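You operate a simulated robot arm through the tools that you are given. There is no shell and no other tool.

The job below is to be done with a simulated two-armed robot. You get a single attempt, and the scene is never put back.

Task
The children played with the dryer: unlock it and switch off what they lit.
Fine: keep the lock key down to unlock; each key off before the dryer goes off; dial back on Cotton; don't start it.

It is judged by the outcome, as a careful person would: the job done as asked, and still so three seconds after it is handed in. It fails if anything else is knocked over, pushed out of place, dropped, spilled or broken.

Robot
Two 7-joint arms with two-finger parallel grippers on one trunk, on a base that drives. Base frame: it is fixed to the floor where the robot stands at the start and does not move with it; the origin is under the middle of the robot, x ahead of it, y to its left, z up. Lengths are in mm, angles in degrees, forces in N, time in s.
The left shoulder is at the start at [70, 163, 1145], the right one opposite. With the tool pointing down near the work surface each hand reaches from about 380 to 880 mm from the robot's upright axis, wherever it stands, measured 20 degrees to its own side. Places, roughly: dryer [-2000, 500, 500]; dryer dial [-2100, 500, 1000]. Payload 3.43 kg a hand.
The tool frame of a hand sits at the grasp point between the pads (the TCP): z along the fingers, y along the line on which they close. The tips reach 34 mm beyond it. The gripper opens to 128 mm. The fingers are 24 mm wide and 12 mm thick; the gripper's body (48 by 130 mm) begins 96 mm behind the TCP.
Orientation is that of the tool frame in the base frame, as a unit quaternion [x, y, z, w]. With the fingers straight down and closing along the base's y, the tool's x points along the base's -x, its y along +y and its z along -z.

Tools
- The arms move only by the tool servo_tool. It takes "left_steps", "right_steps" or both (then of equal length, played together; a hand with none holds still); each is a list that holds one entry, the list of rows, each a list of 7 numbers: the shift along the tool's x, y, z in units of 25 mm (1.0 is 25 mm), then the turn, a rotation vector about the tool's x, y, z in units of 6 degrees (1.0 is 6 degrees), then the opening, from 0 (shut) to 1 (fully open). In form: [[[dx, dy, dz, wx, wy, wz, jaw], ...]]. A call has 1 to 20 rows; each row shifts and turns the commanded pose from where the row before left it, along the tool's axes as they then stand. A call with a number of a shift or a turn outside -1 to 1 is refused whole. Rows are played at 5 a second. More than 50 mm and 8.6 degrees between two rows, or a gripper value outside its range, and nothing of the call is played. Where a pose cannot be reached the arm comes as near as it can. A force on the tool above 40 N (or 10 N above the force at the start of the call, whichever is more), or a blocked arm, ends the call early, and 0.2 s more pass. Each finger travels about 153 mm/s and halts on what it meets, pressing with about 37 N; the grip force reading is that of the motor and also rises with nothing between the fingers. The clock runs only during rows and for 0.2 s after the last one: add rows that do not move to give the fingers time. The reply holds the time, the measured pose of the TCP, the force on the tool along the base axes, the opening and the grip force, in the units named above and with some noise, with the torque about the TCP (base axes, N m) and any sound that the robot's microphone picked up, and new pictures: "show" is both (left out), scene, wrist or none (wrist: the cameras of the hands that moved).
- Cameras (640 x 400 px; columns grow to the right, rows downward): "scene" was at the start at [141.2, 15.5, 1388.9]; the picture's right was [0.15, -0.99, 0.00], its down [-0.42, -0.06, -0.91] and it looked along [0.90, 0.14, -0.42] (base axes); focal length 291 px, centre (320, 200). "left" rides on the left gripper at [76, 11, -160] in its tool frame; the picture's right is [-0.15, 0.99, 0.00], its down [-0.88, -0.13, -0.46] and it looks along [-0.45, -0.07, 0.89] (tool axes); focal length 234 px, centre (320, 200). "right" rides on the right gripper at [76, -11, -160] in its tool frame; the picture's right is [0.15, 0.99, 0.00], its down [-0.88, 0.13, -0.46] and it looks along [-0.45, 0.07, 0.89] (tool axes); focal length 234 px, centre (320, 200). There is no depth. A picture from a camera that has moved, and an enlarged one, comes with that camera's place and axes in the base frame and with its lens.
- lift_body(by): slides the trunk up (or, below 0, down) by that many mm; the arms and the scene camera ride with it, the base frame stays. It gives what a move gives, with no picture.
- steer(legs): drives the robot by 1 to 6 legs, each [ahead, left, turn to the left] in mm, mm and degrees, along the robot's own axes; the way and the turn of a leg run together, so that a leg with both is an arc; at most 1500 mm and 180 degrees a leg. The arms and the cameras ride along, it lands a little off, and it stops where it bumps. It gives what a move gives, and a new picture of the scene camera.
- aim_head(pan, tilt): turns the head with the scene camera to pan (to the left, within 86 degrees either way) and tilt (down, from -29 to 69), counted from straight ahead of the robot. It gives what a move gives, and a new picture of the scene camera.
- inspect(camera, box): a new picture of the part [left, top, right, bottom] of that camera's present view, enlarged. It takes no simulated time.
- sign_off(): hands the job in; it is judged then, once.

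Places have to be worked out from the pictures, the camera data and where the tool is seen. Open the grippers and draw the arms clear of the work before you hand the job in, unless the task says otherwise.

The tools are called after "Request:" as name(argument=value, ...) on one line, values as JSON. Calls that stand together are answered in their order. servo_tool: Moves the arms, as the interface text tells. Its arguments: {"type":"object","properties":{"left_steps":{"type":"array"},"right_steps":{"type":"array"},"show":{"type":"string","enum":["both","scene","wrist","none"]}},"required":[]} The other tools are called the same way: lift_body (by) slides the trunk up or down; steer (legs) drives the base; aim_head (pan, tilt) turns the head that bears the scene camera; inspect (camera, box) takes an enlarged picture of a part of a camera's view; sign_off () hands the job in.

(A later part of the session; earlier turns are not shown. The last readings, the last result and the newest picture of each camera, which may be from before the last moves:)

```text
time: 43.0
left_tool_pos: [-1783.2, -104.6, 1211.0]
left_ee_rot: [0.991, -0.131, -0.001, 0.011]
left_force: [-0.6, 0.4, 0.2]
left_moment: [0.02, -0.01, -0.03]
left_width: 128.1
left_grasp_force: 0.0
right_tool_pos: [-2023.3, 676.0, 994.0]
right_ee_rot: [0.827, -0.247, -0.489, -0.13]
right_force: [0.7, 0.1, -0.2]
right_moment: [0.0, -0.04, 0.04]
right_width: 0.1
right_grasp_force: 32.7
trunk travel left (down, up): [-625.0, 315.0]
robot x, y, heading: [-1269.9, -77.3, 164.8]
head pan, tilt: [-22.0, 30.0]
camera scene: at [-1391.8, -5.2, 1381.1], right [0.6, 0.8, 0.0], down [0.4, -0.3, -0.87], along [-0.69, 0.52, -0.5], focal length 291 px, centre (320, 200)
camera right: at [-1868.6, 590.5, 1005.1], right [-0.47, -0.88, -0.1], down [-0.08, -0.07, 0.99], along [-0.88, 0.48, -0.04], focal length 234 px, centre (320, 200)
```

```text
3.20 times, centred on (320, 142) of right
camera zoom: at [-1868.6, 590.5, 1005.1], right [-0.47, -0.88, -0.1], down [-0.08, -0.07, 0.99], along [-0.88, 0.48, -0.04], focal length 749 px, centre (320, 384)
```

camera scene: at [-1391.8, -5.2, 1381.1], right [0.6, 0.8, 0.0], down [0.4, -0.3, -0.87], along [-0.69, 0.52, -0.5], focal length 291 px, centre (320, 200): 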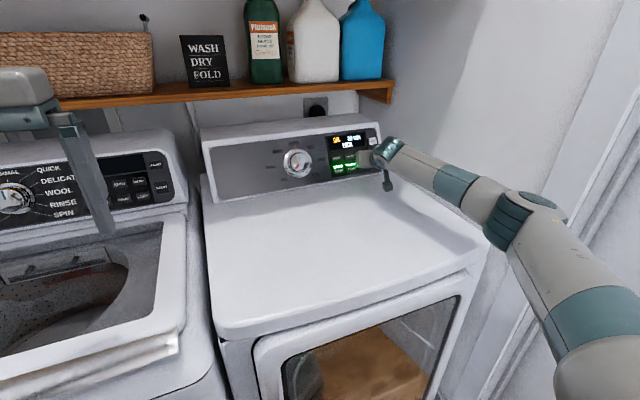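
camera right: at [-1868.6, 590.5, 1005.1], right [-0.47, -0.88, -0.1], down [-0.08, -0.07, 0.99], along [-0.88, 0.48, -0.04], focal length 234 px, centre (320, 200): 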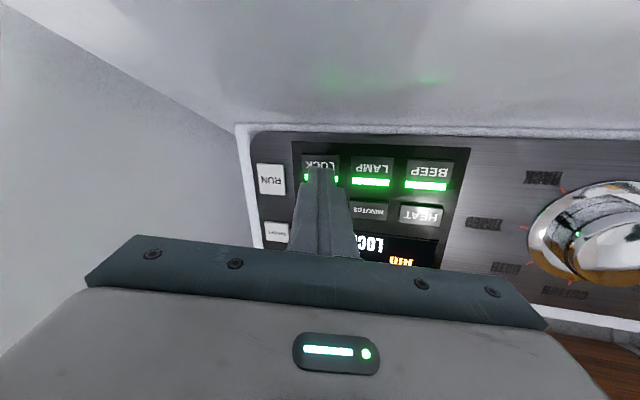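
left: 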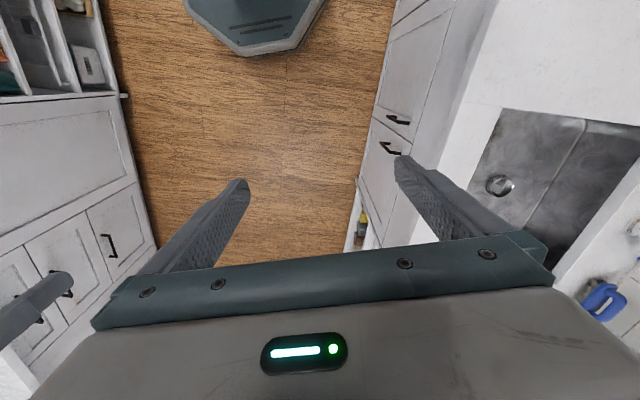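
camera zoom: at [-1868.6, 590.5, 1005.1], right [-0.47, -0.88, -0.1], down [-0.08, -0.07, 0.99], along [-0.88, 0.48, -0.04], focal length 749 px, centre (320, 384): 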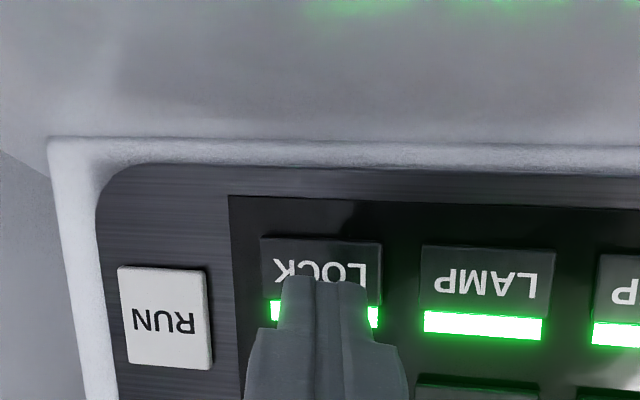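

The fingertip is lined up with the LOCK key (computed contact about 25 mm ahead, within 3 mm of its centre). I close in by about 22 mm with small final steps to feel for the contact.

Request:
servo_tool(right_steps=[[[0.1, 0, 0.4, 0, 0, 0, 0], [0.02, 0, 0.3, 0, 0, 0, 0], [0, 0, 0.1, 0, 0, 0, 0], [0, 0, 0.1, 0, 0, 0, 0]]])

Request:
inspect(camera="right", box=[220, 80, 420, 205])

```text
time: 44.0
left_tool_pos: [-1782.2, -105.3, 1211.0]
left_ee_rot: [0.991, -0.131, -0.002, 0.011]
left_force: [-0.3, 0.0, 0.1]
left_moment: [0.02, -0.01, 0.0]
left_width: 127.8
left_grasp_force: 0.1
right_tool_pos: [-2038.4, 686.1, 979.8]
right_ee_rot: [0.827, -0.247, -0.488, -0.13]
right_force: [1.9, -2.3, -0.4]
right_moment: [-0.04, -0.02, 0.03]
right_width: 0.3
right_grasp_force: 32.6
trunk travel left (down, up): [-625.0, 315.0]
robot x, y, heading: [-1272.2, -75.2, 164.6]
head pan, tilt: [-22.0, 30.0]
heard: click
camera scene: at [-1391.9, -5.4, 1381.1], right [0.6, 0.8, 0.0], down [0.4, -0.3, -0.87], along [-0.69, 0.52, -0.5], focal length 291 px, centre (320, 200)
camera right: at [-1884.1, 600.5, 991.9], right [-0.47, -0.88, -0.1], down [-0.08, -0.07, 0.99], along [-0.88, 0.48, -0.04], focal length 234 px, centre (320, 200)
```

scene: 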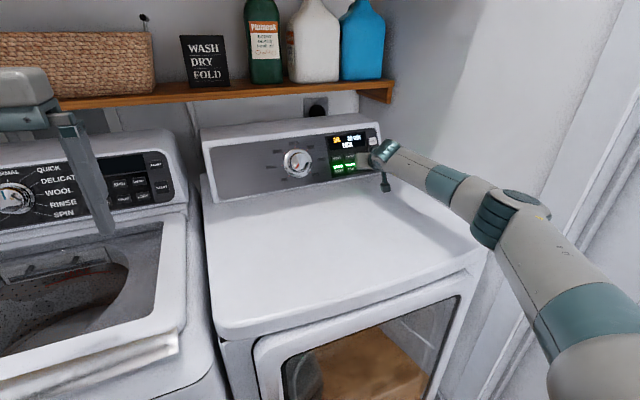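
right: 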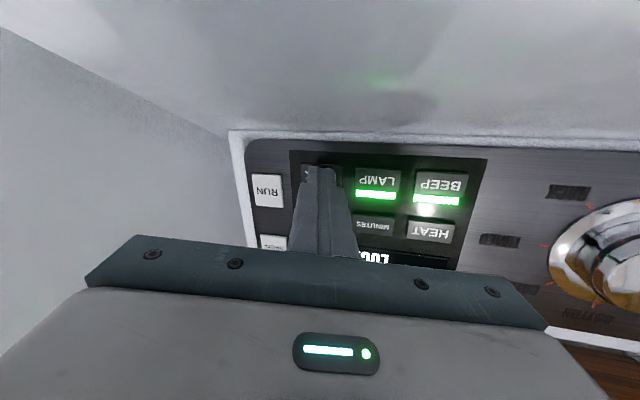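

```text
3.20 times, centred on (320, 142) of right
camera zoom: at [-1884.1, 600.5, 991.9], right [-0.47, -0.88, -0.1], down [-0.08, -0.07, 0.99], along [-0.88, 0.48, -0.04], focal length 749 px, centre (320, 384)
```

zoom: 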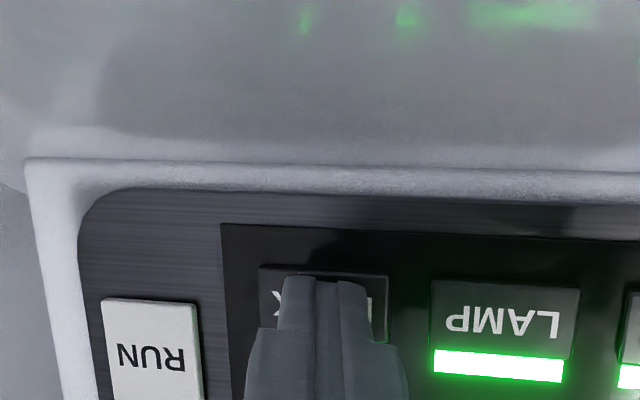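

A click was heard and about 3 N of push is felt: the LOCK key is down. I press 2 mm deeper and hold it, watching the display.

Request:
servo_tool(right_steps=[[[0, 0, 0.08, 0, 0, 0, 0], [0, 0, 0, 0, 0, 0, 0], [0, 0, 0, 0, 0, 0, 0], [0, 0, 0, 0, 0, 0, 0], [0, 0, 0, 0, 0, 0, 0], [0, 0, 0, 0, 0, 0, 0], [0, 0, 0, 0, 0, 0, 0], [0, 0, 0, 0, 0, 0, 0]]])

Request:
inspect(camera="scene", box=[310, 115, 400, 185])

```text
time: 45.8
left_tool_pos: [-1781.2, -104.6, 1210.5]
left_ee_rot: [0.991, -0.132, -0.002, 0.011]
left_force: [0.6, 1.3, -0.5]
left_moment: [-0.02, 0.02, 0.03]
left_width: 128.2
left_grasp_force: 0.0
right_tool_pos: [-2039.6, 687.1, 979.2]
right_ee_rot: [0.826, -0.247, -0.489, -0.13]
right_force: [3.3, -1.3, 3.3]
right_moment: [0.03, 0.02, -0.03]
right_width: 0.0
right_grasp_force: 33.3
trunk travel left (down, up): [-625.0, 315.0]
robot x, y, heading: [-1273.9, -75.1, 164.9]
head pan, tilt: [-22.0, 30.0]
camera scene: at [-1391.3, -5.4, 1381.2], right [0.6, 0.8, 0.0], down [0.4, -0.3, -0.87], along [-0.69, 0.52, -0.5], focal length 291 px, centre (320, 200)
camera right: at [-1885.0, 602.2, 991.4], right [-0.47, -0.88, -0.1], down [-0.08, -0.07, 0.99], along [-0.88, 0.48, -0.04], focal length 234 px, centre (320, 200)
```

scene: 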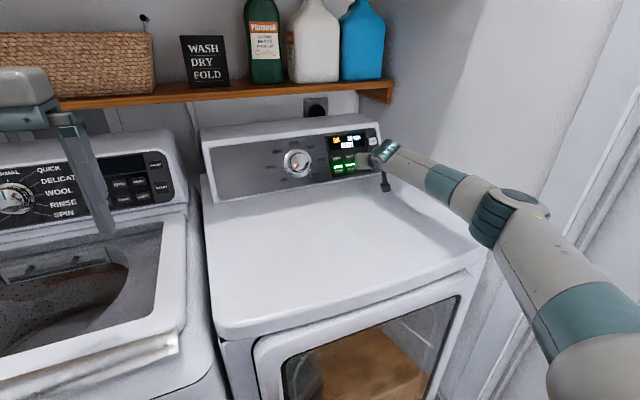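
right: 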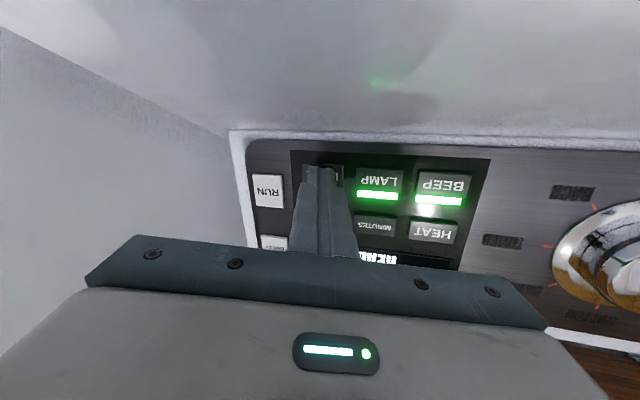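

```text
5.71 times, centred on (355, 150) of scene
camera zoom: at [-1391.3, -5.4, 1381.2], right [0.6, 0.8, 0.0], down [0.4, -0.3, -0.87], along [-0.69, 0.52, -0.5], focal length 1662 px, centre (120, 486)
```

zoom: 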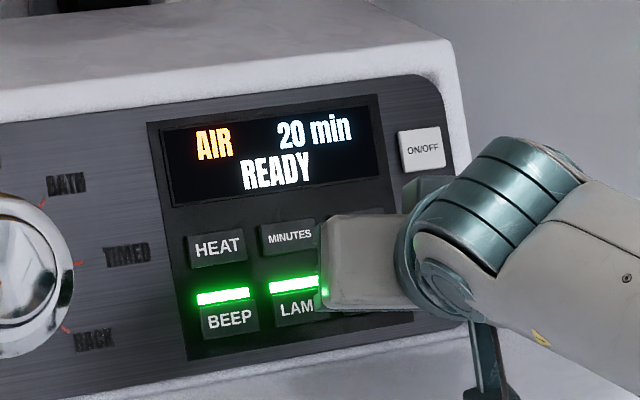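

The display changed from LOCK to READY, so it is unlocked. I withdraw the fingertip straight back about 30 mm and check the lights.

Request:
servo_tool(right_steps=[[[0, 0, -0.4, 0, 0, 0, 0], [0, 0, -0.5, 0, 0, 0, 0], [0, 0, -0.5, 0, 0, 0, 0], [0, 0, 0, 0, 0, 0, 0]]])

Request:
inspect(camera="right", box=[220, 80, 540, 280])

Request:
inspect(camera="scene", box=[310, 115, 400, 185])

```text
time: 46.8
left_tool_pos: [-1783.5, -103.4, 1210.0]
left_ee_rot: [0.991, -0.132, -0.001, 0.012]
left_force: [0.4, 0.9, -0.4]
left_moment: [-0.01, -0.05, 0.02]
left_width: 127.9
left_grasp_force: 0.0
right_tool_pos: [-2014.0, 671.0, 996.4]
right_ee_rot: [0.826, -0.247, -0.489, -0.131]
right_force: [-0.2, 0.3, 0.6]
right_moment: [-0.01, 0.01, 0.02]
right_width: 0.1
right_grasp_force: 32.9
trunk travel left (down, up): [-625.0, 315.0]
robot x, y, heading: [-1273.2, -74.5, 164.9]
head pan, tilt: [-22.0, 30.0]
camera scene: at [-1392.5, -5.1, 1381.0], right [0.6, 0.8, 0.0], down [0.4, -0.3, -0.87], along [-0.69, 0.52, -0.5], focal length 291 px, centre (320, 200)
camera right: at [-1859.4, 585.4, 1007.9], right [-0.47, -0.88, -0.1], down [-0.08, -0.07, 0.99], along [-0.88, 0.48, -0.04], focal length 234 px, centre (320, 200)
```

scene: 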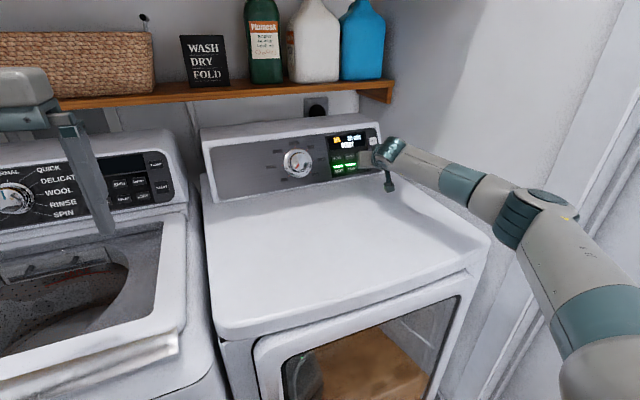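
right: 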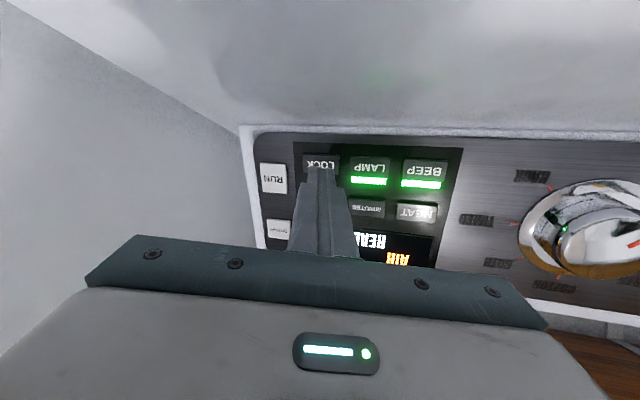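

```text
2.00 times, centred on (380, 180) of right
camera zoom: at [-1859.4, 585.4, 1007.9], right [-0.47, -0.88, -0.1], down [-0.08, -0.07, 0.99], along [-0.88, 0.48, -0.04], focal length 468 px, centre (200, 240)
```

zoom: 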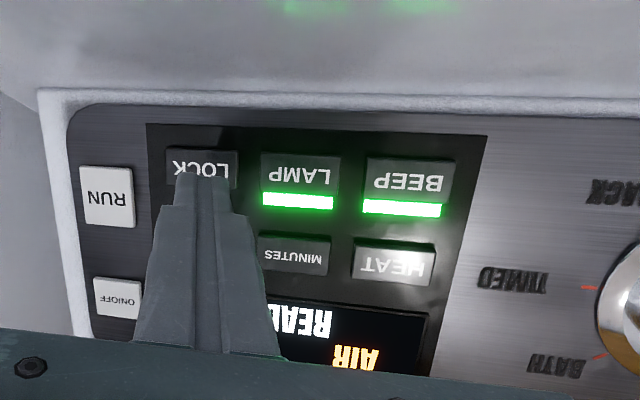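

```text
5.71 times, centred on (355, 150) of scene
camera zoom: at [-1392.5, -5.1, 1381.0], right [0.6, 0.8, 0.0], down [0.4, -0.3, -0.87], along [-0.69, 0.52, -0.5], focal length 1662 px, centre (120, 486)
```

zoom: 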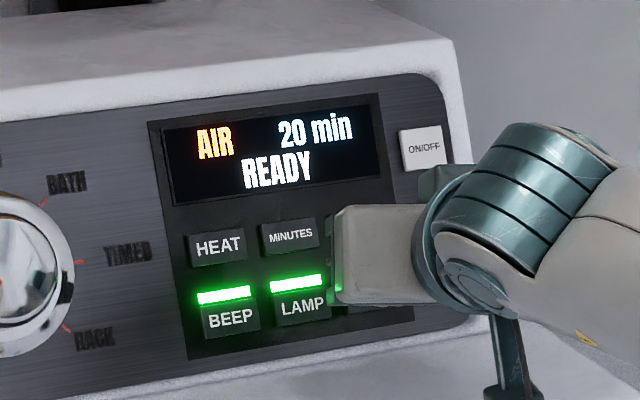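

The LOCK bar is out and the display says READY. LAMP is 51 mm to the left at the same height; I shift there and check alignment before pressing.

Request:
servo_tool(right_steps=[[[0.166, 0.987, -0.244, 0, 0, 0, 0], [0.166, 0.987, -0.244, 0, 0, 0, 0], [0, 0, 0, 0, 0, 0, 0]]], show="wrist")

Request:
inspect(camera="right", box=[220, 80, 420, 205])

```text
time: 47.6
left_tool_pos: [-1782.3, -102.7, 1212.2]
left_ee_rot: [0.991, -0.131, -0.001, 0.012]
left_force: [-0.3, 0.1, -0.5]
left_moment: [-0.01, -0.02, -0.03]
left_width: 128.1
left_grasp_force: 0.0
right_tool_pos: [-2027.6, 619.9, 994.6]
right_ee_rot: [0.826, -0.247, -0.489, -0.131]
right_force: [0.1, -0.7, -0.2]
right_moment: [0.04, 0.04, 0.02]
right_width: 0.1
right_grasp_force: 32.7
trunk travel left (down, up): [-625.0, 315.0]
robot x, y, heading: [-1274.8, -73.5, 165.0]
head pan, tilt: [-22.0, 30.0]
camera right: at [-1873.5, 534.9, 1006.2], right [-0.47, -0.88, -0.1], down [-0.08, -0.07, 0.99], along [-0.88, 0.48, -0.04], focal length 234 px, centre (320, 200)
```

right: 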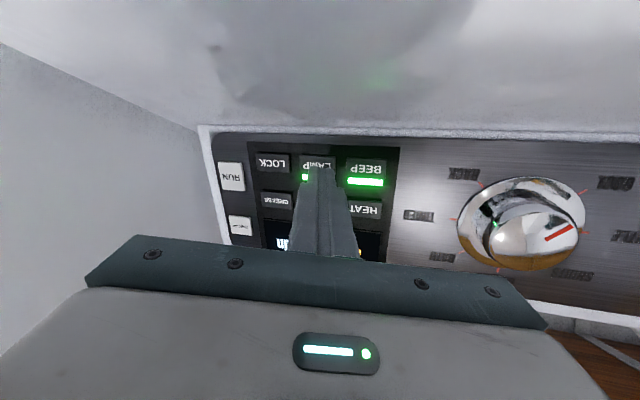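

```text
3.20 times, centred on (320, 142) of right
camera zoom: at [-1873.5, 534.9, 1006.2], right [-0.47, -0.88, -0.1], down [-0.08, -0.07, 0.99], along [-0.88, 0.48, -0.04], focal length 749 px, centre (320, 384)
```

zoom: 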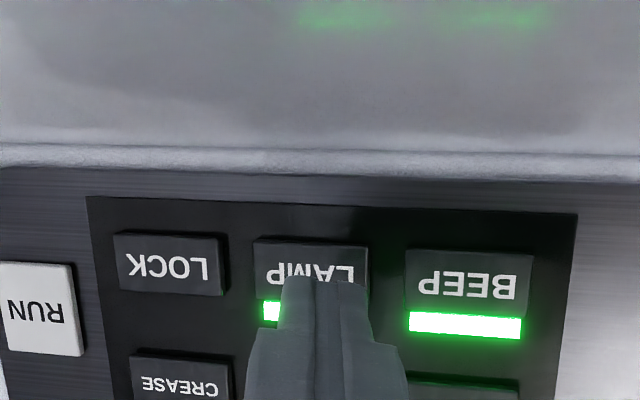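

Aligned: contact with LAMP is expected about 33–36 mm ahead. I make a short press on it and withdraw in the same call.

Request:
servo_tool(right_steps=[[[0, 0, 0.6, 0, 0, 0, 0], [0, 0, 0.5, 0, 0, 0, 0], [0, 0, 0.14, 0, 0, 0, 0], [0, 0, 0.12, 0, 0, 0, 0], [0, 0, 0.04, 0, 0, 0, 0], [0, 0, -0.4, 0, 0, 0, 0], [0, 0, -0.6, 0, 0, 0, 0], [0, 0, -0.4, 0, 0, 0, 0]]])

Request:
inspect(camera="scene", box=[310, 115, 400, 185])

Request:
inspect(camera="right", box=[220, 80, 420, 205])

```text
time: 49.4
left_tool_pos: [-1782.1, -102.6, 1211.2]
left_ee_rot: [0.991, -0.132, -0.002, 0.011]
left_force: [0.5, -0.1, 0.7]
left_moment: [0.0, 0.01, 0.04]
left_width: 128.0
left_grasp_force: 0.0
right_tool_pos: [-2028.2, 623.8, 997.3]
right_ee_rot: [0.826, -0.247, -0.489, -0.131]
right_force: [0.6, -0.4, 0.2]
right_moment: [-0.02, 0.03, -0.02]
right_width: 0.0
right_grasp_force: 32.9
trunk travel left (down, up): [-625.0, 315.0]
robot x, y, heading: [-1272.2, -77.5, 164.7]
head pan, tilt: [-22.0, 30.0]
heard: click
camera scene: at [-1392.1, -4.8, 1381.1], right [0.6, 0.8, 0.0], down [0.4, -0.3, -0.87], along [-0.69, 0.52, -0.5], focal length 291 px, centre (320, 200)
camera right: at [-1873.7, 537.0, 1008.8], right [-0.47, -0.88, -0.1], down [-0.08, -0.07, 0.99], along [-0.88, 0.48, -0.04], focal length 234 px, centre (320, 200)
```

scene: 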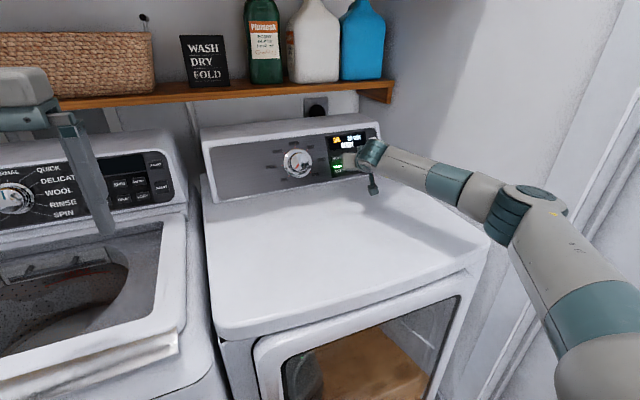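
right: 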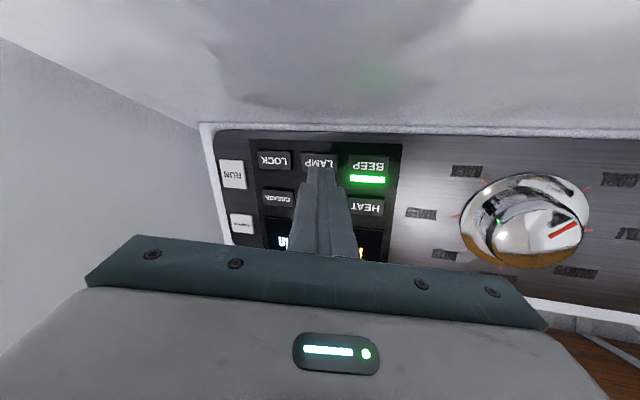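

```text
5.71 times, centred on (355, 150) of scene
camera zoom: at [-1392.1, -4.8, 1381.1], right [0.6, 0.8, 0.0], down [0.4, -0.3, -0.87], along [-0.69, 0.52, -0.5], focal length 1662 px, centre (120, 486)
```

zoom: 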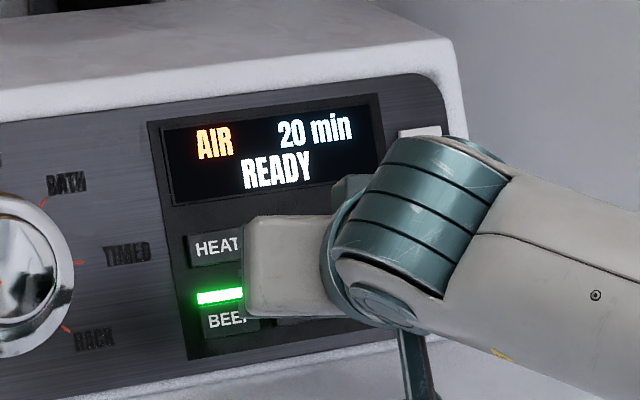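

```text
3.20 times, centred on (320, 142) of right
camera zoom: at [-1873.7, 537.0, 1008.8], right [-0.47, -0.88, -0.1], down [-0.08, -0.07, 0.99], along [-0.88, 0.48, -0.04], focal length 749 px, centre (320, 384)
```

zoom: 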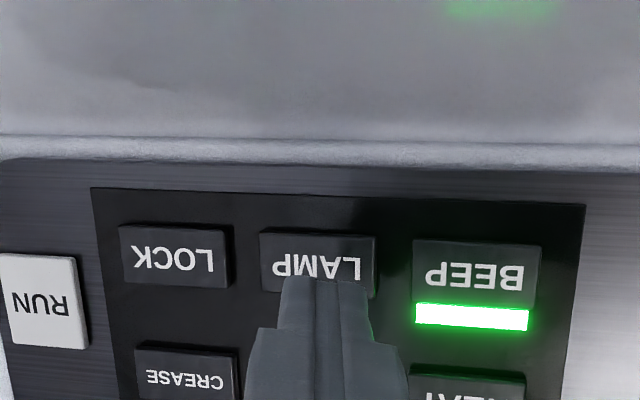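

LAMP's bar is out. BEEP is next, about 51 mm to the left of the tip's present line; I shift there and check.

Request:
servo_tool(right_steps=[[[0.2, 0.98, -0.222, 0, 0, 0, 0], [0.2, 0.98, -0.222, 0, 0, 0, 0], [0, 0, 0, 0, 0, 0, 0]]], show="wrist")

Request:
inspect(camera="right", box=[220, 80, 420, 205])

```text
time: 50.2
left_tool_pos: [-1782.1, -102.9, 1210.6]
left_ee_rot: [0.991, -0.13, -0.001, 0.011]
left_force: [0.0, 0.0, -0.3]
left_moment: [-0.03, 0.0, 0.0]
left_width: 128.0
left_grasp_force: 0.0
right_tool_pos: [-2042.3, 572.9, 993.3]
right_ee_rot: [0.826, -0.247, -0.489, -0.131]
right_force: [0.7, 0.1, -0.9]
right_moment: [0.01, -0.01, 0.02]
right_width: 0.0
right_grasp_force: 32.8
trunk travel left (down, up): [-625.0, 315.0]
robot x, y, heading: [-1270.4, -76.9, 164.7]
head pan, tilt: [-22.0, 30.0]
camera right: at [-1888.2, 486.9, 1006.5], right [-0.47, -0.88, -0.1], down [-0.08, -0.07, 0.99], along [-0.88, 0.48, -0.04], focal length 234 px, centre (320, 200)
```

right: 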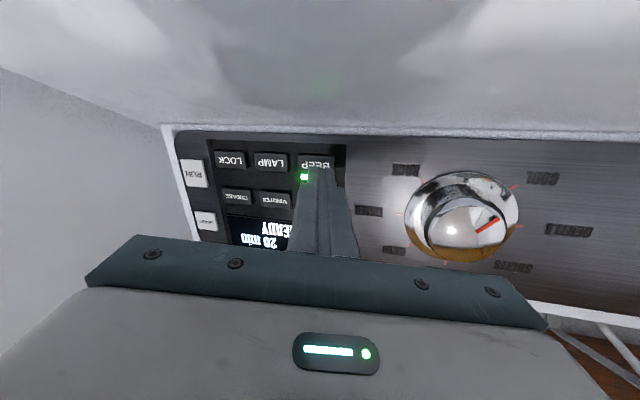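

```text
3.20 times, centred on (320, 142) of right
camera zoom: at [-1888.2, 486.9, 1006.5], right [-0.47, -0.88, -0.1], down [-0.08, -0.07, 0.99], along [-0.88, 0.48, -0.04], focal length 749 px, centre (320, 384)
```

zoom: 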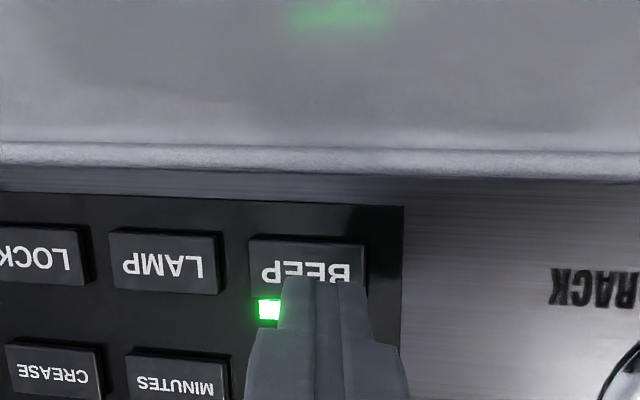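

Aligned with BEEP just as it was for LAMP. I make the same short press and withdraw.

Request:
servo_tool(right_steps=[[[0, 0, 0.6, 0, 0, 0, 0], [0, 0, 0.45, 0, 0, 0, 0], [0, 0, 0.14, 0, 0, 0, 0], [0, 0, 0.11, 0, 0, 0, 0], [0, 0, 0.04, 0, 0, 0, 0], [0, 0, -0.4, 0, 0, 0, 0], [0, 0, -0.6, 0, 0, 0, 0], [0, 0, -0.4, 0, 0, 0, 0]]])

Request:
inspect(camera="scene", box=[310, 115, 400, 185])

Request:
inspect(camera="right", box=[180, 100, 500, 300])

```text
time: 52.0
left_tool_pos: [-1782.7, -103.5, 1212.3]
left_ee_rot: [0.991, -0.131, -0.001, 0.012]
left_force: [0.3, -0.5, -0.4]
left_moment: [0.02, 0.0, 0.0]
left_width: 128.0
left_grasp_force: 0.1
right_tool_pos: [-2041.4, 571.1, 996.0]
right_ee_rot: [0.826, -0.248, -0.489, -0.131]
right_force: [-0.6, 0.8, 0.7]
right_moment: [-0.03, 0.02, 0.01]
right_width: 0.0
right_grasp_force: 32.5
trunk travel left (down, up): [-625.0, 315.0]
robot x, y, heading: [-1272.3, -75.1, 164.9]
head pan, tilt: [-22.0, 30.0]
heard: click
camera scene: at [-1392.2, -4.9, 1381.0], right [0.6, 0.8, 0.0], down [0.4, -0.3, -0.87], along [-0.69, 0.52, -0.5], focal length 291 px, centre (320, 200)
camera right: at [-1886.6, 485.3, 1005.9], right [-0.47, -0.88, -0.1], down [-0.08, -0.07, 0.99], along [-0.88, 0.48, -0.04], focal length 234 px, centre (320, 200)
```

scene: 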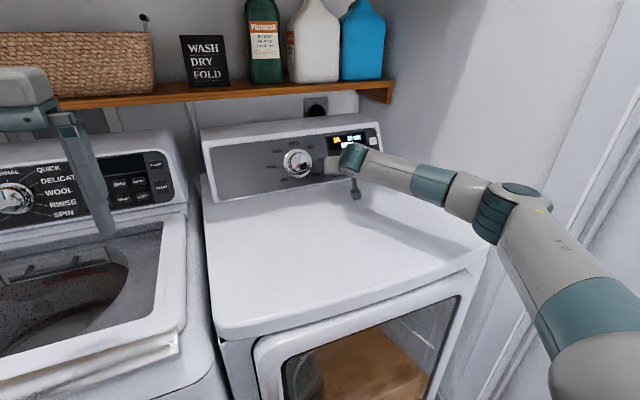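
right: 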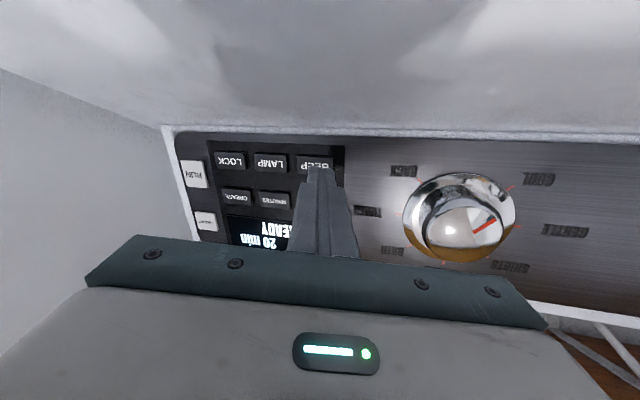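

```text
5.71 times, centred on (355, 150) of scene
camera zoom: at [-1392.2, -4.9, 1381.0], right [0.6, 0.8, 0.0], down [0.4, -0.3, -0.87], along [-0.69, 0.52, -0.5], focal length 1662 px, centre (120, 486)
```

zoom: 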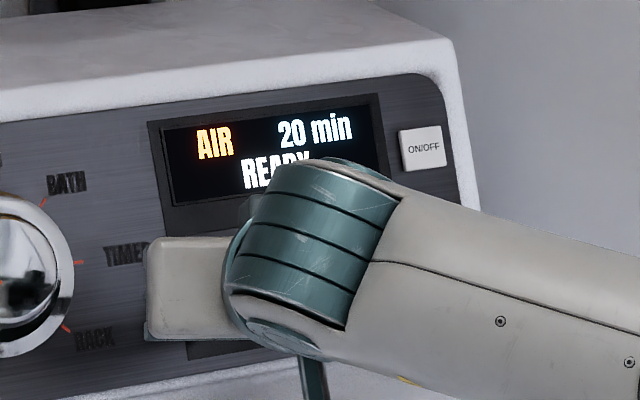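

```text
2.00 times, centred on (340, 200) of right
camera zoom: at [-1886.6, 485.3, 1005.9], right [-0.47, -0.88, -0.1], down [-0.08, -0.07, 0.99], along [-0.88, 0.48, -0.04], focal length 468 px, centre (280, 200)
```

zoom: 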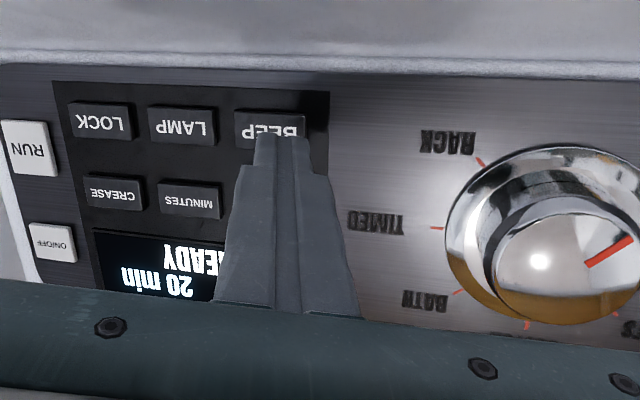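

All key bars are dark now. Next is the dial; I look closely at its shape (skirt and knob) in the present wrist view before planning the grip.

Request:
inspect(camera="right", box=[390, 150, 590, 275])

Request:
inspect(camera="scene", box=[265, 130, 335, 190])

```text
3.20 times, centred on (490, 212) of right
camera zoom: at [-1886.6, 485.3, 1005.9], right [-0.47, -0.88, -0.1], down [-0.08, -0.07, 0.99], along [-0.88, 0.48, -0.04], focal length 749 px, centre (-224, 160)
```

zoom: 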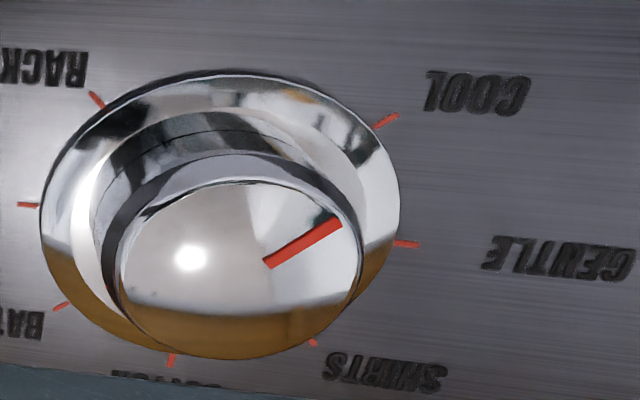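

```text
6.67 times, centred on (300, 160) of scene
camera zoom: at [-1392.2, -4.9, 1381.0], right [0.6, 0.8, 0.0], down [0.4, -0.3, -0.87], along [-0.69, 0.52, -0.5], focal length 1938 px, centre (453, 467)
```

zoom: 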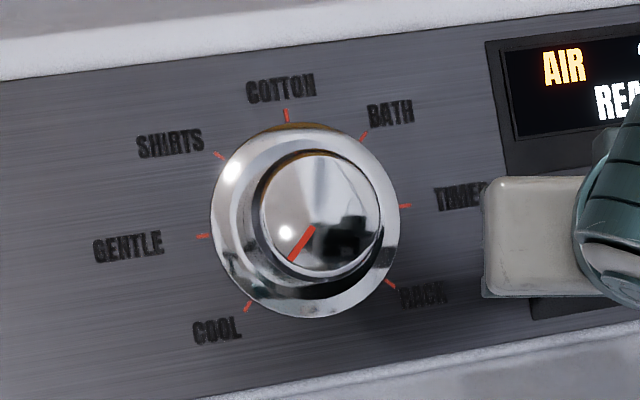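

The knob is about 60 mm across and stands about 34 mm off the panel on a wider skirt, centred at about lateral -131, z=1002 on the panel. COOL to COTTON is a 135-degree clockwise turn. I move the hand in front of the dial, facing squarely along its axis, and open the fingers.

Request:
servo_tool(right_steps=[[[-0.227, 0.718, -0.527, -0.381, 0.05, -0.213, 0], [-0.243, 0.733, -0.499, -0.381, 0.05, -0.213, 0], [-0.26, 0.746, -0.469, -0.381, 0.05, -0.213, 0], [-0.278, 0.758, -0.44, -0.381, 0.05, -0.213, 0], [-0.295, 0.768, -0.409, -0.381, 0.05, -0.213, 1], [-0.313, 0.777, -0.378, -0.381, 0.05, -0.213, 1], [0, 0, 0, 0, 0, 0, 1]]])

Request:
inspect(camera="right", box=[200, 80, 440, 230])

```text
time: 53.6
left_tool_pos: [-1781.1, -102.1, 1211.1]
left_ee_rot: [0.991, -0.132, -0.001, 0.011]
left_force: [-0.1, 0.1, 0.1]
left_moment: [-0.02, 0.01, 0.0]
left_width: 128.0
left_grasp_force: 0.1
right_tool_pos: [-2055.4, 454.8, 1061.9]
right_ee_rot: [0.858, -0.134, -0.492, -0.06]
right_force: [-0.1, 0.7, -0.3]
right_moment: [0.02, -0.03, 0.02]
right_width: 128.0
right_grasp_force: 0.1
trunk travel left (down, up): [-625.0, 315.0]
robot x, y, heading: [-1272.0, -74.0, 164.5]
head pan, tilt: [-22.0, 30.0]
camera scene: at [-1392.2, -4.6, 1381.0], right [0.6, 0.8, 0.0], down [0.4, -0.3, -0.87], along [-0.69, 0.52, -0.5], focal length 291 px, centre (320, 200)
camera right: at [-1884.2, 414.4, 1078.3], right [-0.21, -0.97, -0.1], down [-0.08, -0.08, 0.99], along [-0.97, 0.22, -0.06], focal length 234 px, centre (320, 200)
```

scene: 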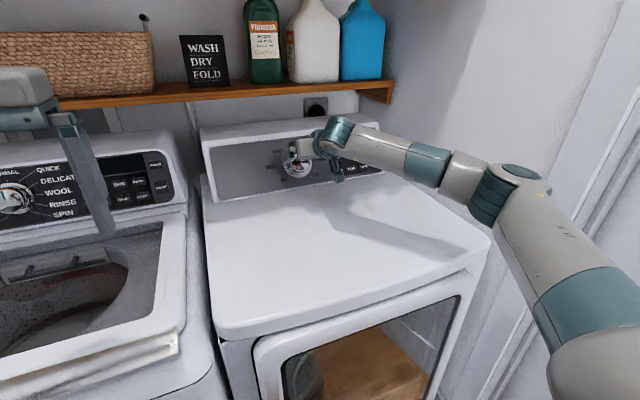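
right: 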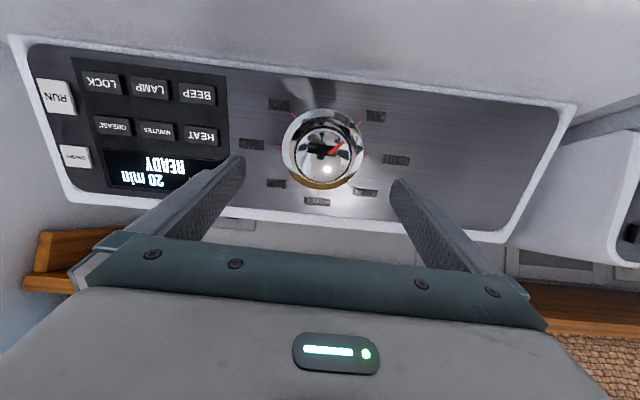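

```text
2.67 times, centred on (320, 155) of right
camera zoom: at [-1884.2, 414.4, 1078.3], right [-0.21, -0.97, -0.1], down [-0.08, -0.08, 0.99], along [-0.97, 0.22, -0.06], focal length 624 px, centre (320, 320)
```

zoom: 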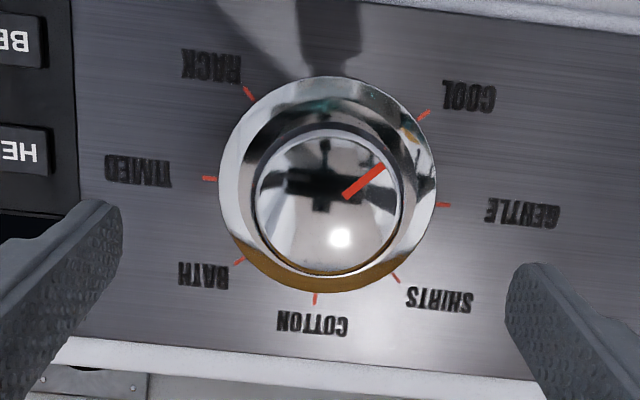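

The wrist view confirms the dial centre within a few millimetres of the tool's axis. Before gripping, I test in free space how far the wrist can roll: first +66 degrees.

Request:
servo_tool(right_steps=[[[0, 0.14, 0, 0, 0, 1, 1], [0, 0, 0, 0, 0, 1, 1], [0, 0, 0, 0, 0, 1, 1], [0, 0, 0, 0, 0, 1, 1], [0, 0, 0, 0, 0, 1, 1], [0, 0, 0, 0, 0, 1, 1], [0, 0, 0, 0, 0, 1, 1], [0, 0, 0, 0, 0, 1, 1], [0, 0, 0, 0, 0, 1, 1], [0, 0, 0, 0, 0, 1, 1], [0, 0, 0, 0, 0, 1, 1], [0, 0, 0, 0, 0, 0, 1]]])

```text
time: 56.2
left_tool_pos: [-1783.6, -104.4, 1210.3]
left_ee_rot: [0.991, -0.131, -0.001, 0.011]
left_force: [0.2, 0.1, -0.1]
left_moment: [-0.02, 0.0, 0.03]
left_width: 127.9
left_grasp_force: 0.1
right_tool_pos: [-2056.6, 452.1, 1066.2]
right_ee_rot: [0.647, -0.579, -0.446, 0.218]
right_force: [0.3, -0.3, 0.5]
right_moment: [-0.04, 0.0, -0.02]
right_width: 128.1
right_grasp_force: 0.1
trunk travel left (down, up): [-625.0, 315.0]
robot x, y, heading: [-1273.7, -70.7, 164.7]
head pan, tilt: [-22.0, 30.0]
camera scene: at [-1392.1, -5.1, 1381.1], right [0.6, 0.8, 0.0], down [0.4, -0.3, -0.87], along [-0.69, 0.52, -0.5], focal length 291 px, centre (320, 200)
camera right: at [-1922.8, 345.2, 1113.4], right [-0.56, -0.37, 0.74], down [0.37, 0.69, 0.62], along [-0.74, 0.62, -0.25], focal length 234 px, centre (320, 200)
```

scene: 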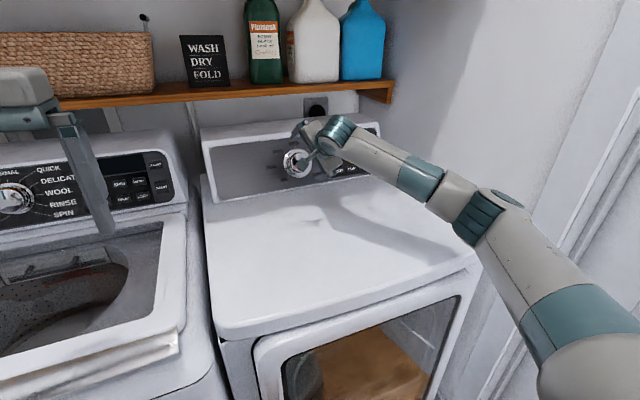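
right: 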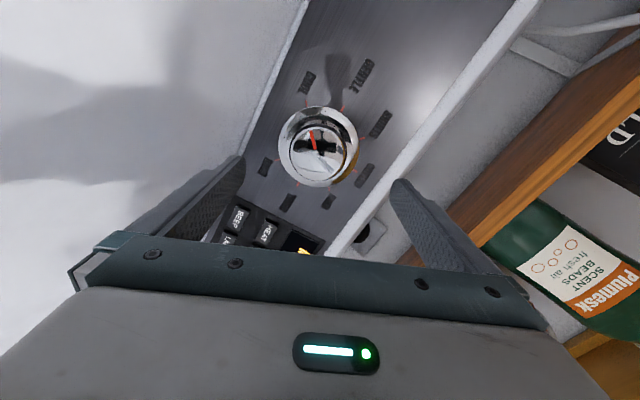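

The wrist reaches +66 degrees without trouble. I now roll back to about -66 degrees, from where the knob can be gripped and turned the full 135 degrees.

Request:
servo_tool(right_steps=[[[0, 0, 0, 0, 0, -1, 1], [0, 0, 0, 0, 0, -1, 1], [0, 0, 0, 0, 0, -1, 1], [0, 0, 0, 0, 0, -1, 1], [0, 0, 0, 0, 0, -1, 1], [0, 0, 0, 0, 0, -1, 1], [0, 0, 0, 0, 0, -1, 1], [0, 0, 0, 0, 0, -1, 1], [0, 0, 0, 0, 0, -1, 1], [0, 0, 0, 0, 0, -1, 1], [0, 0, 0, 0, 0, -1, 1], [0, 0, 0, 0, 0, -1, 1], [0, 0, 0, 0, 0, -1, 1], [0, 0, 0, 0, 0, -1, 1], [0, 0, 0, 0, 0, -1, 1], [0, 0, 0, 0, 0, -1, 1], [0, 0, 0, 0, 0, -1, 1], [0, 0, 0, 0, 0, -1, 1], [0, 0, 0, 0, 0, -1, 1], [0, 0, 0, 0, 0, -1, 1]]], show="none")

Request:
servo_tool(right_steps=[[[0, 0, 0, 0, 0, -1, 1], [0, 0, 0, 0, 0, -1, 1], [0, 0, 0, 0, 0, 0, 1]]])

```text
time: 60.4
left_tool_pos: [-1781.6, -103.3, 1210.9]
left_ee_rot: [0.991, -0.131, -0.002, 0.011]
left_force: [-0.4, -0.3, 0.0]
left_moment: [0.0, 0.03, -0.03]
left_width: 128.0
left_grasp_force: 0.0
right_tool_pos: [-2056.2, 452.1, 1066.6]
right_ee_rot: [0.826, 0.271, -0.41, -0.277]
right_force: [0.3, -0.4, -0.3]
right_moment: [0.0, 0.01, 0.0]
right_width: 128.1
right_grasp_force: 0.0
trunk travel left (down, up): [-625.0, 315.0]
robot x, y, heading: [-1272.1, -74.8, 164.9]
head pan, tilt: [-22.0, 30.0]
```

```text
time: 61.2
left_tool_pos: [-1782.1, -102.6, 1210.4]
left_ee_rot: [0.991, -0.131, -0.002, 0.011]
left_force: [-1.0, 0.0, -0.4]
left_moment: [-0.03, -0.02, 0.01]
left_width: 128.1
left_grasp_force: 0.0
right_tool_pos: [-2055.0, 453.5, 1064.5]
right_ee_rot: [0.793, 0.356, -0.38, -0.318]
right_force: [-0.6, -0.4, 0.3]
right_moment: [-0.02, 0.0, -0.05]
right_width: 127.9
right_grasp_force: 0.0
trunk travel left (down, up): [-625.0, 315.0]
robot x, y, heading: [-1274.2, -71.2, 164.5]
head pan, tilt: [-22.0, 30.0]
camera scene: at [-1392.3, -4.3, 1381.0], right [0.6, 0.8, 0.0], down [0.4, -0.3, -0.87], along [-0.69, 0.52, -0.5], focal length 291 px, centre (320, 200)
camera right: at [-1892.9, 482.2, 1126.4], right [0.39, -0.42, -0.82], down [0.02, -0.89, 0.46], along [-0.92, -0.19, -0.34], focal length 234 px, centre (320, 200)
```

scene: 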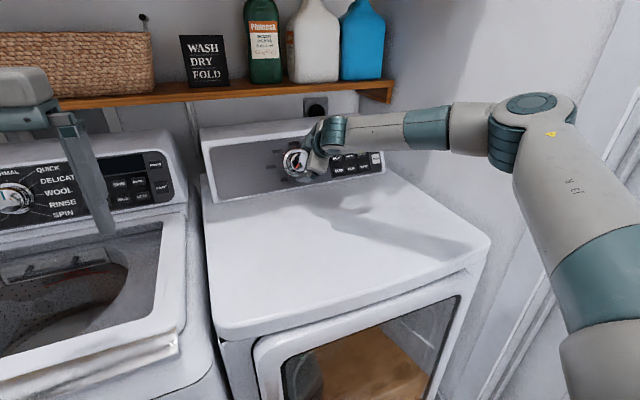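
right: 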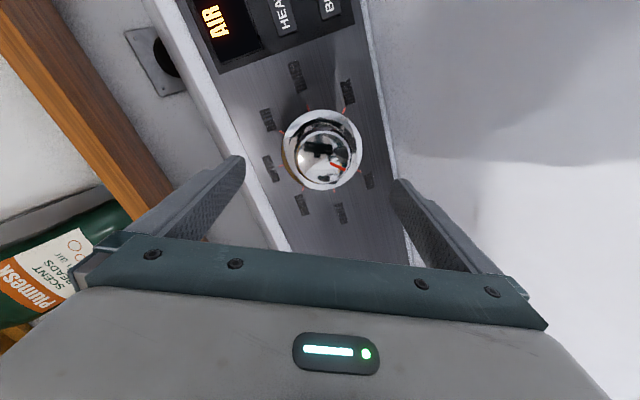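

Both roll ends are reachable. I enlarge the present wrist view to centre the hand precisely on the dial before closing in.

Request:
inspect(camera="right", box=[220, 75, 420, 235])

```text
2.50 times, centred on (320, 155) of right
camera zoom: at [-1892.9, 482.2, 1126.4], right [0.39, -0.42, -0.82], down [0.02, -0.89, 0.46], along [-0.92, -0.19, -0.34], focal length 585 px, centre (320, 312)
```

zoom: 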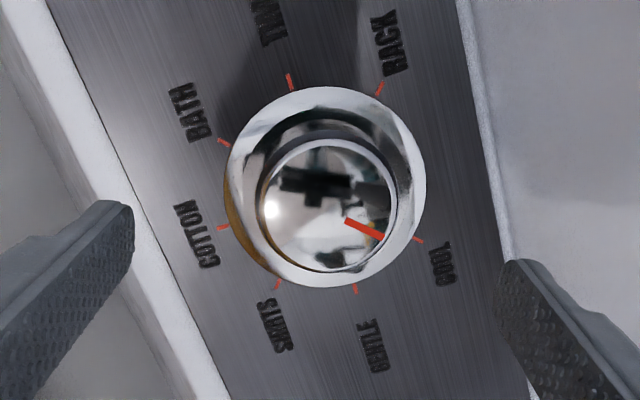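

The dial centre is confirmed at about lateral -135, z=1001.5. I advance along its axis, with a 4 mm sideways correction, until the open fingertips straddle the knob.

Request:
servo_tool(right_steps=[[[-0.065, 0.063, 0.8, 0, 0, 0, 1], [-0.065, 0.063, 0.8, 0, 0, 0, 1], [0, 0, 0.6, 0, 0, 0, 1], [0, 0, 0.3, 0, 0, 0, 1], [0, 0, 0, 0, 0, 0, 1]]])

Request:
inspect(camera="right", box=[200, 75, 440, 225])

```text
time: 62.4
left_tool_pos: [-1782.4, -103.8, 1211.6]
left_ee_rot: [0.991, -0.132, -0.001, 0.01]
left_force: [0.3, 0.4, 0.1]
left_moment: [-0.02, -0.02, -0.02]
left_width: 128.1
left_grasp_force: 0.0
right_tool_pos: [-2108.3, 461.9, 1029.3]
right_ee_rot: [0.792, 0.357, -0.38, -0.318]
right_force: [-0.4, -0.1, 0.7]
right_moment: [-0.03, 0.03, -0.01]
right_width: 128.0
right_grasp_force: 0.0
trunk travel left (down, up): [-625.0, 315.0]
robot x, y, heading: [-1272.8, -76.5, 165.0]
head pan, tilt: [-22.0, 30.0]
camera scene: at [-1391.9, -4.9, 1381.1], right [0.6, 0.8, 0.0], down [0.4, -0.3, -0.87], along [-0.69, 0.52, -0.5], focal length 291 px, centre (320, 200)
camera right: at [-1945.4, 491.5, 1091.8], right [0.38, -0.42, -0.82], down [0.02, -0.89, 0.46], along [-0.92, -0.19, -0.33], focal length 234 px, centre (320, 200)
```

scene: 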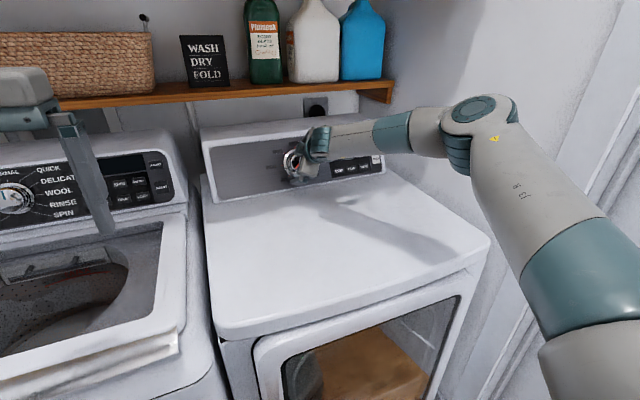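
right: 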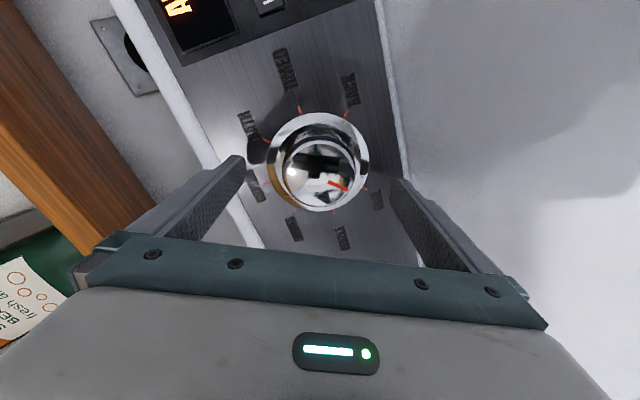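

```text
2.67 times, centred on (320, 150) of right
camera zoom: at [-1945.4, 491.5, 1091.8], right [0.38, -0.42, -0.82], down [0.02, -0.89, 0.46], along [-0.92, -0.19, -0.33], focal length 624 px, centre (320, 333)
```

zoom: 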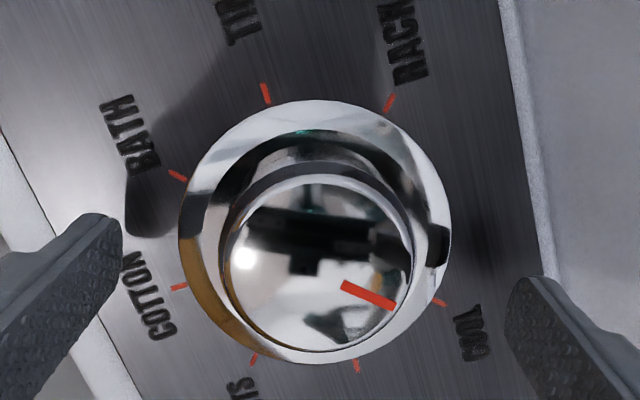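

The tips now straddle the knob, about 23 mm off the panel and within 2 mm of centre. I nudge the centring, go 3 mm deeper and close on the knob.

Request:
servo_tool(right_steps=[[[0.04, -0.098, 0.14, 0, 0, 0, 1], [0, 0, 0, 0, 0, 0, 0.6], [0, 0, 0, 0, 0, 0, 0], [0, 0, 0, 0, 0, 0, 0], [0, 0, 0, 0, 0, 0, 0]]])

Request:
inspect(camera="right", box=[200, 75, 440, 225])

```text
time: 63.6
left_tool_pos: [-1782.4, -103.8, 1210.7]
left_ee_rot: [0.991, -0.132, -0.001, 0.011]
left_force: [0.0, -0.1, -0.3]
left_moment: [0.0, 0.0, 0.0]
left_width: 127.9
left_grasp_force: 0.1
right_tool_pos: [-2110.8, 463.3, 1029.8]
right_ee_rot: [0.792, 0.356, -0.38, -0.318]
right_force: [5.6, -5.8, -4.8]
right_moment: [-0.25, -0.06, 0.26]
right_width: 63.4
right_grasp_force: 45.3
trunk travel left (down, up): [-625.0, 315.0]
robot x, y, heading: [-1273.4, -75.0, 164.7]
head pan, tilt: [-22.0, 30.0]
camera scene: at [-1392.1, -5.5, 1381.0], right [0.6, 0.8, 0.0], down [0.4, -0.3, -0.87], along [-0.69, 0.52, -0.5], focal length 291 px, centre (320, 200)
camera right: at [-1948.8, 493.6, 1091.2], right [0.39, -0.42, -0.82], down [0.02, -0.89, 0.46], along [-0.92, -0.19, -0.34], focal length 234 px, centre (320, 200)
```

scene: 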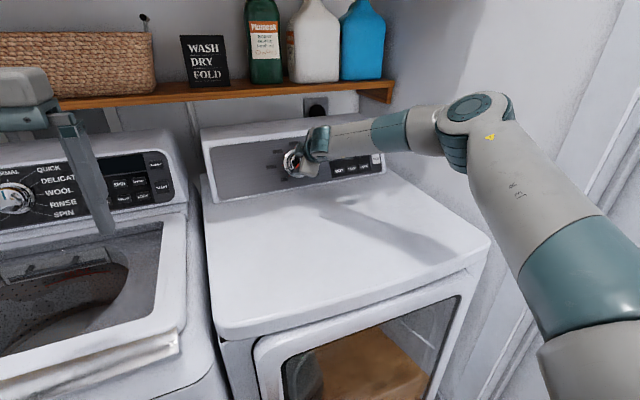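
right: 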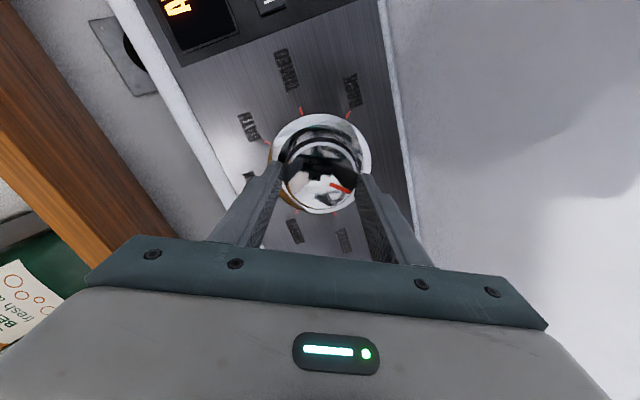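

```text
2.67 times, centred on (320, 150) of right
camera zoom: at [-1948.8, 493.6, 1091.2], right [0.39, -0.42, -0.82], down [0.02, -0.89, 0.46], along [-0.92, -0.19, -0.34], focal length 624 px, centre (320, 333)
```

zoom: 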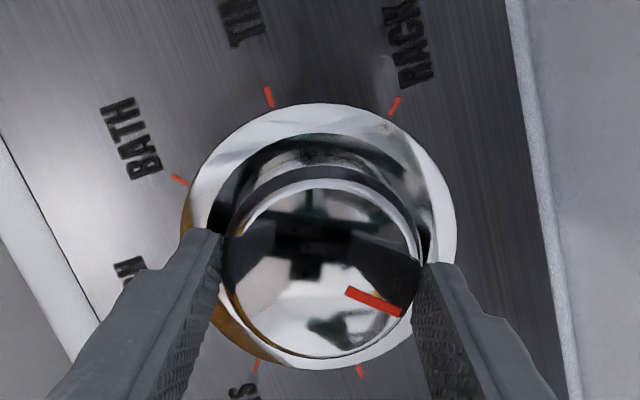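

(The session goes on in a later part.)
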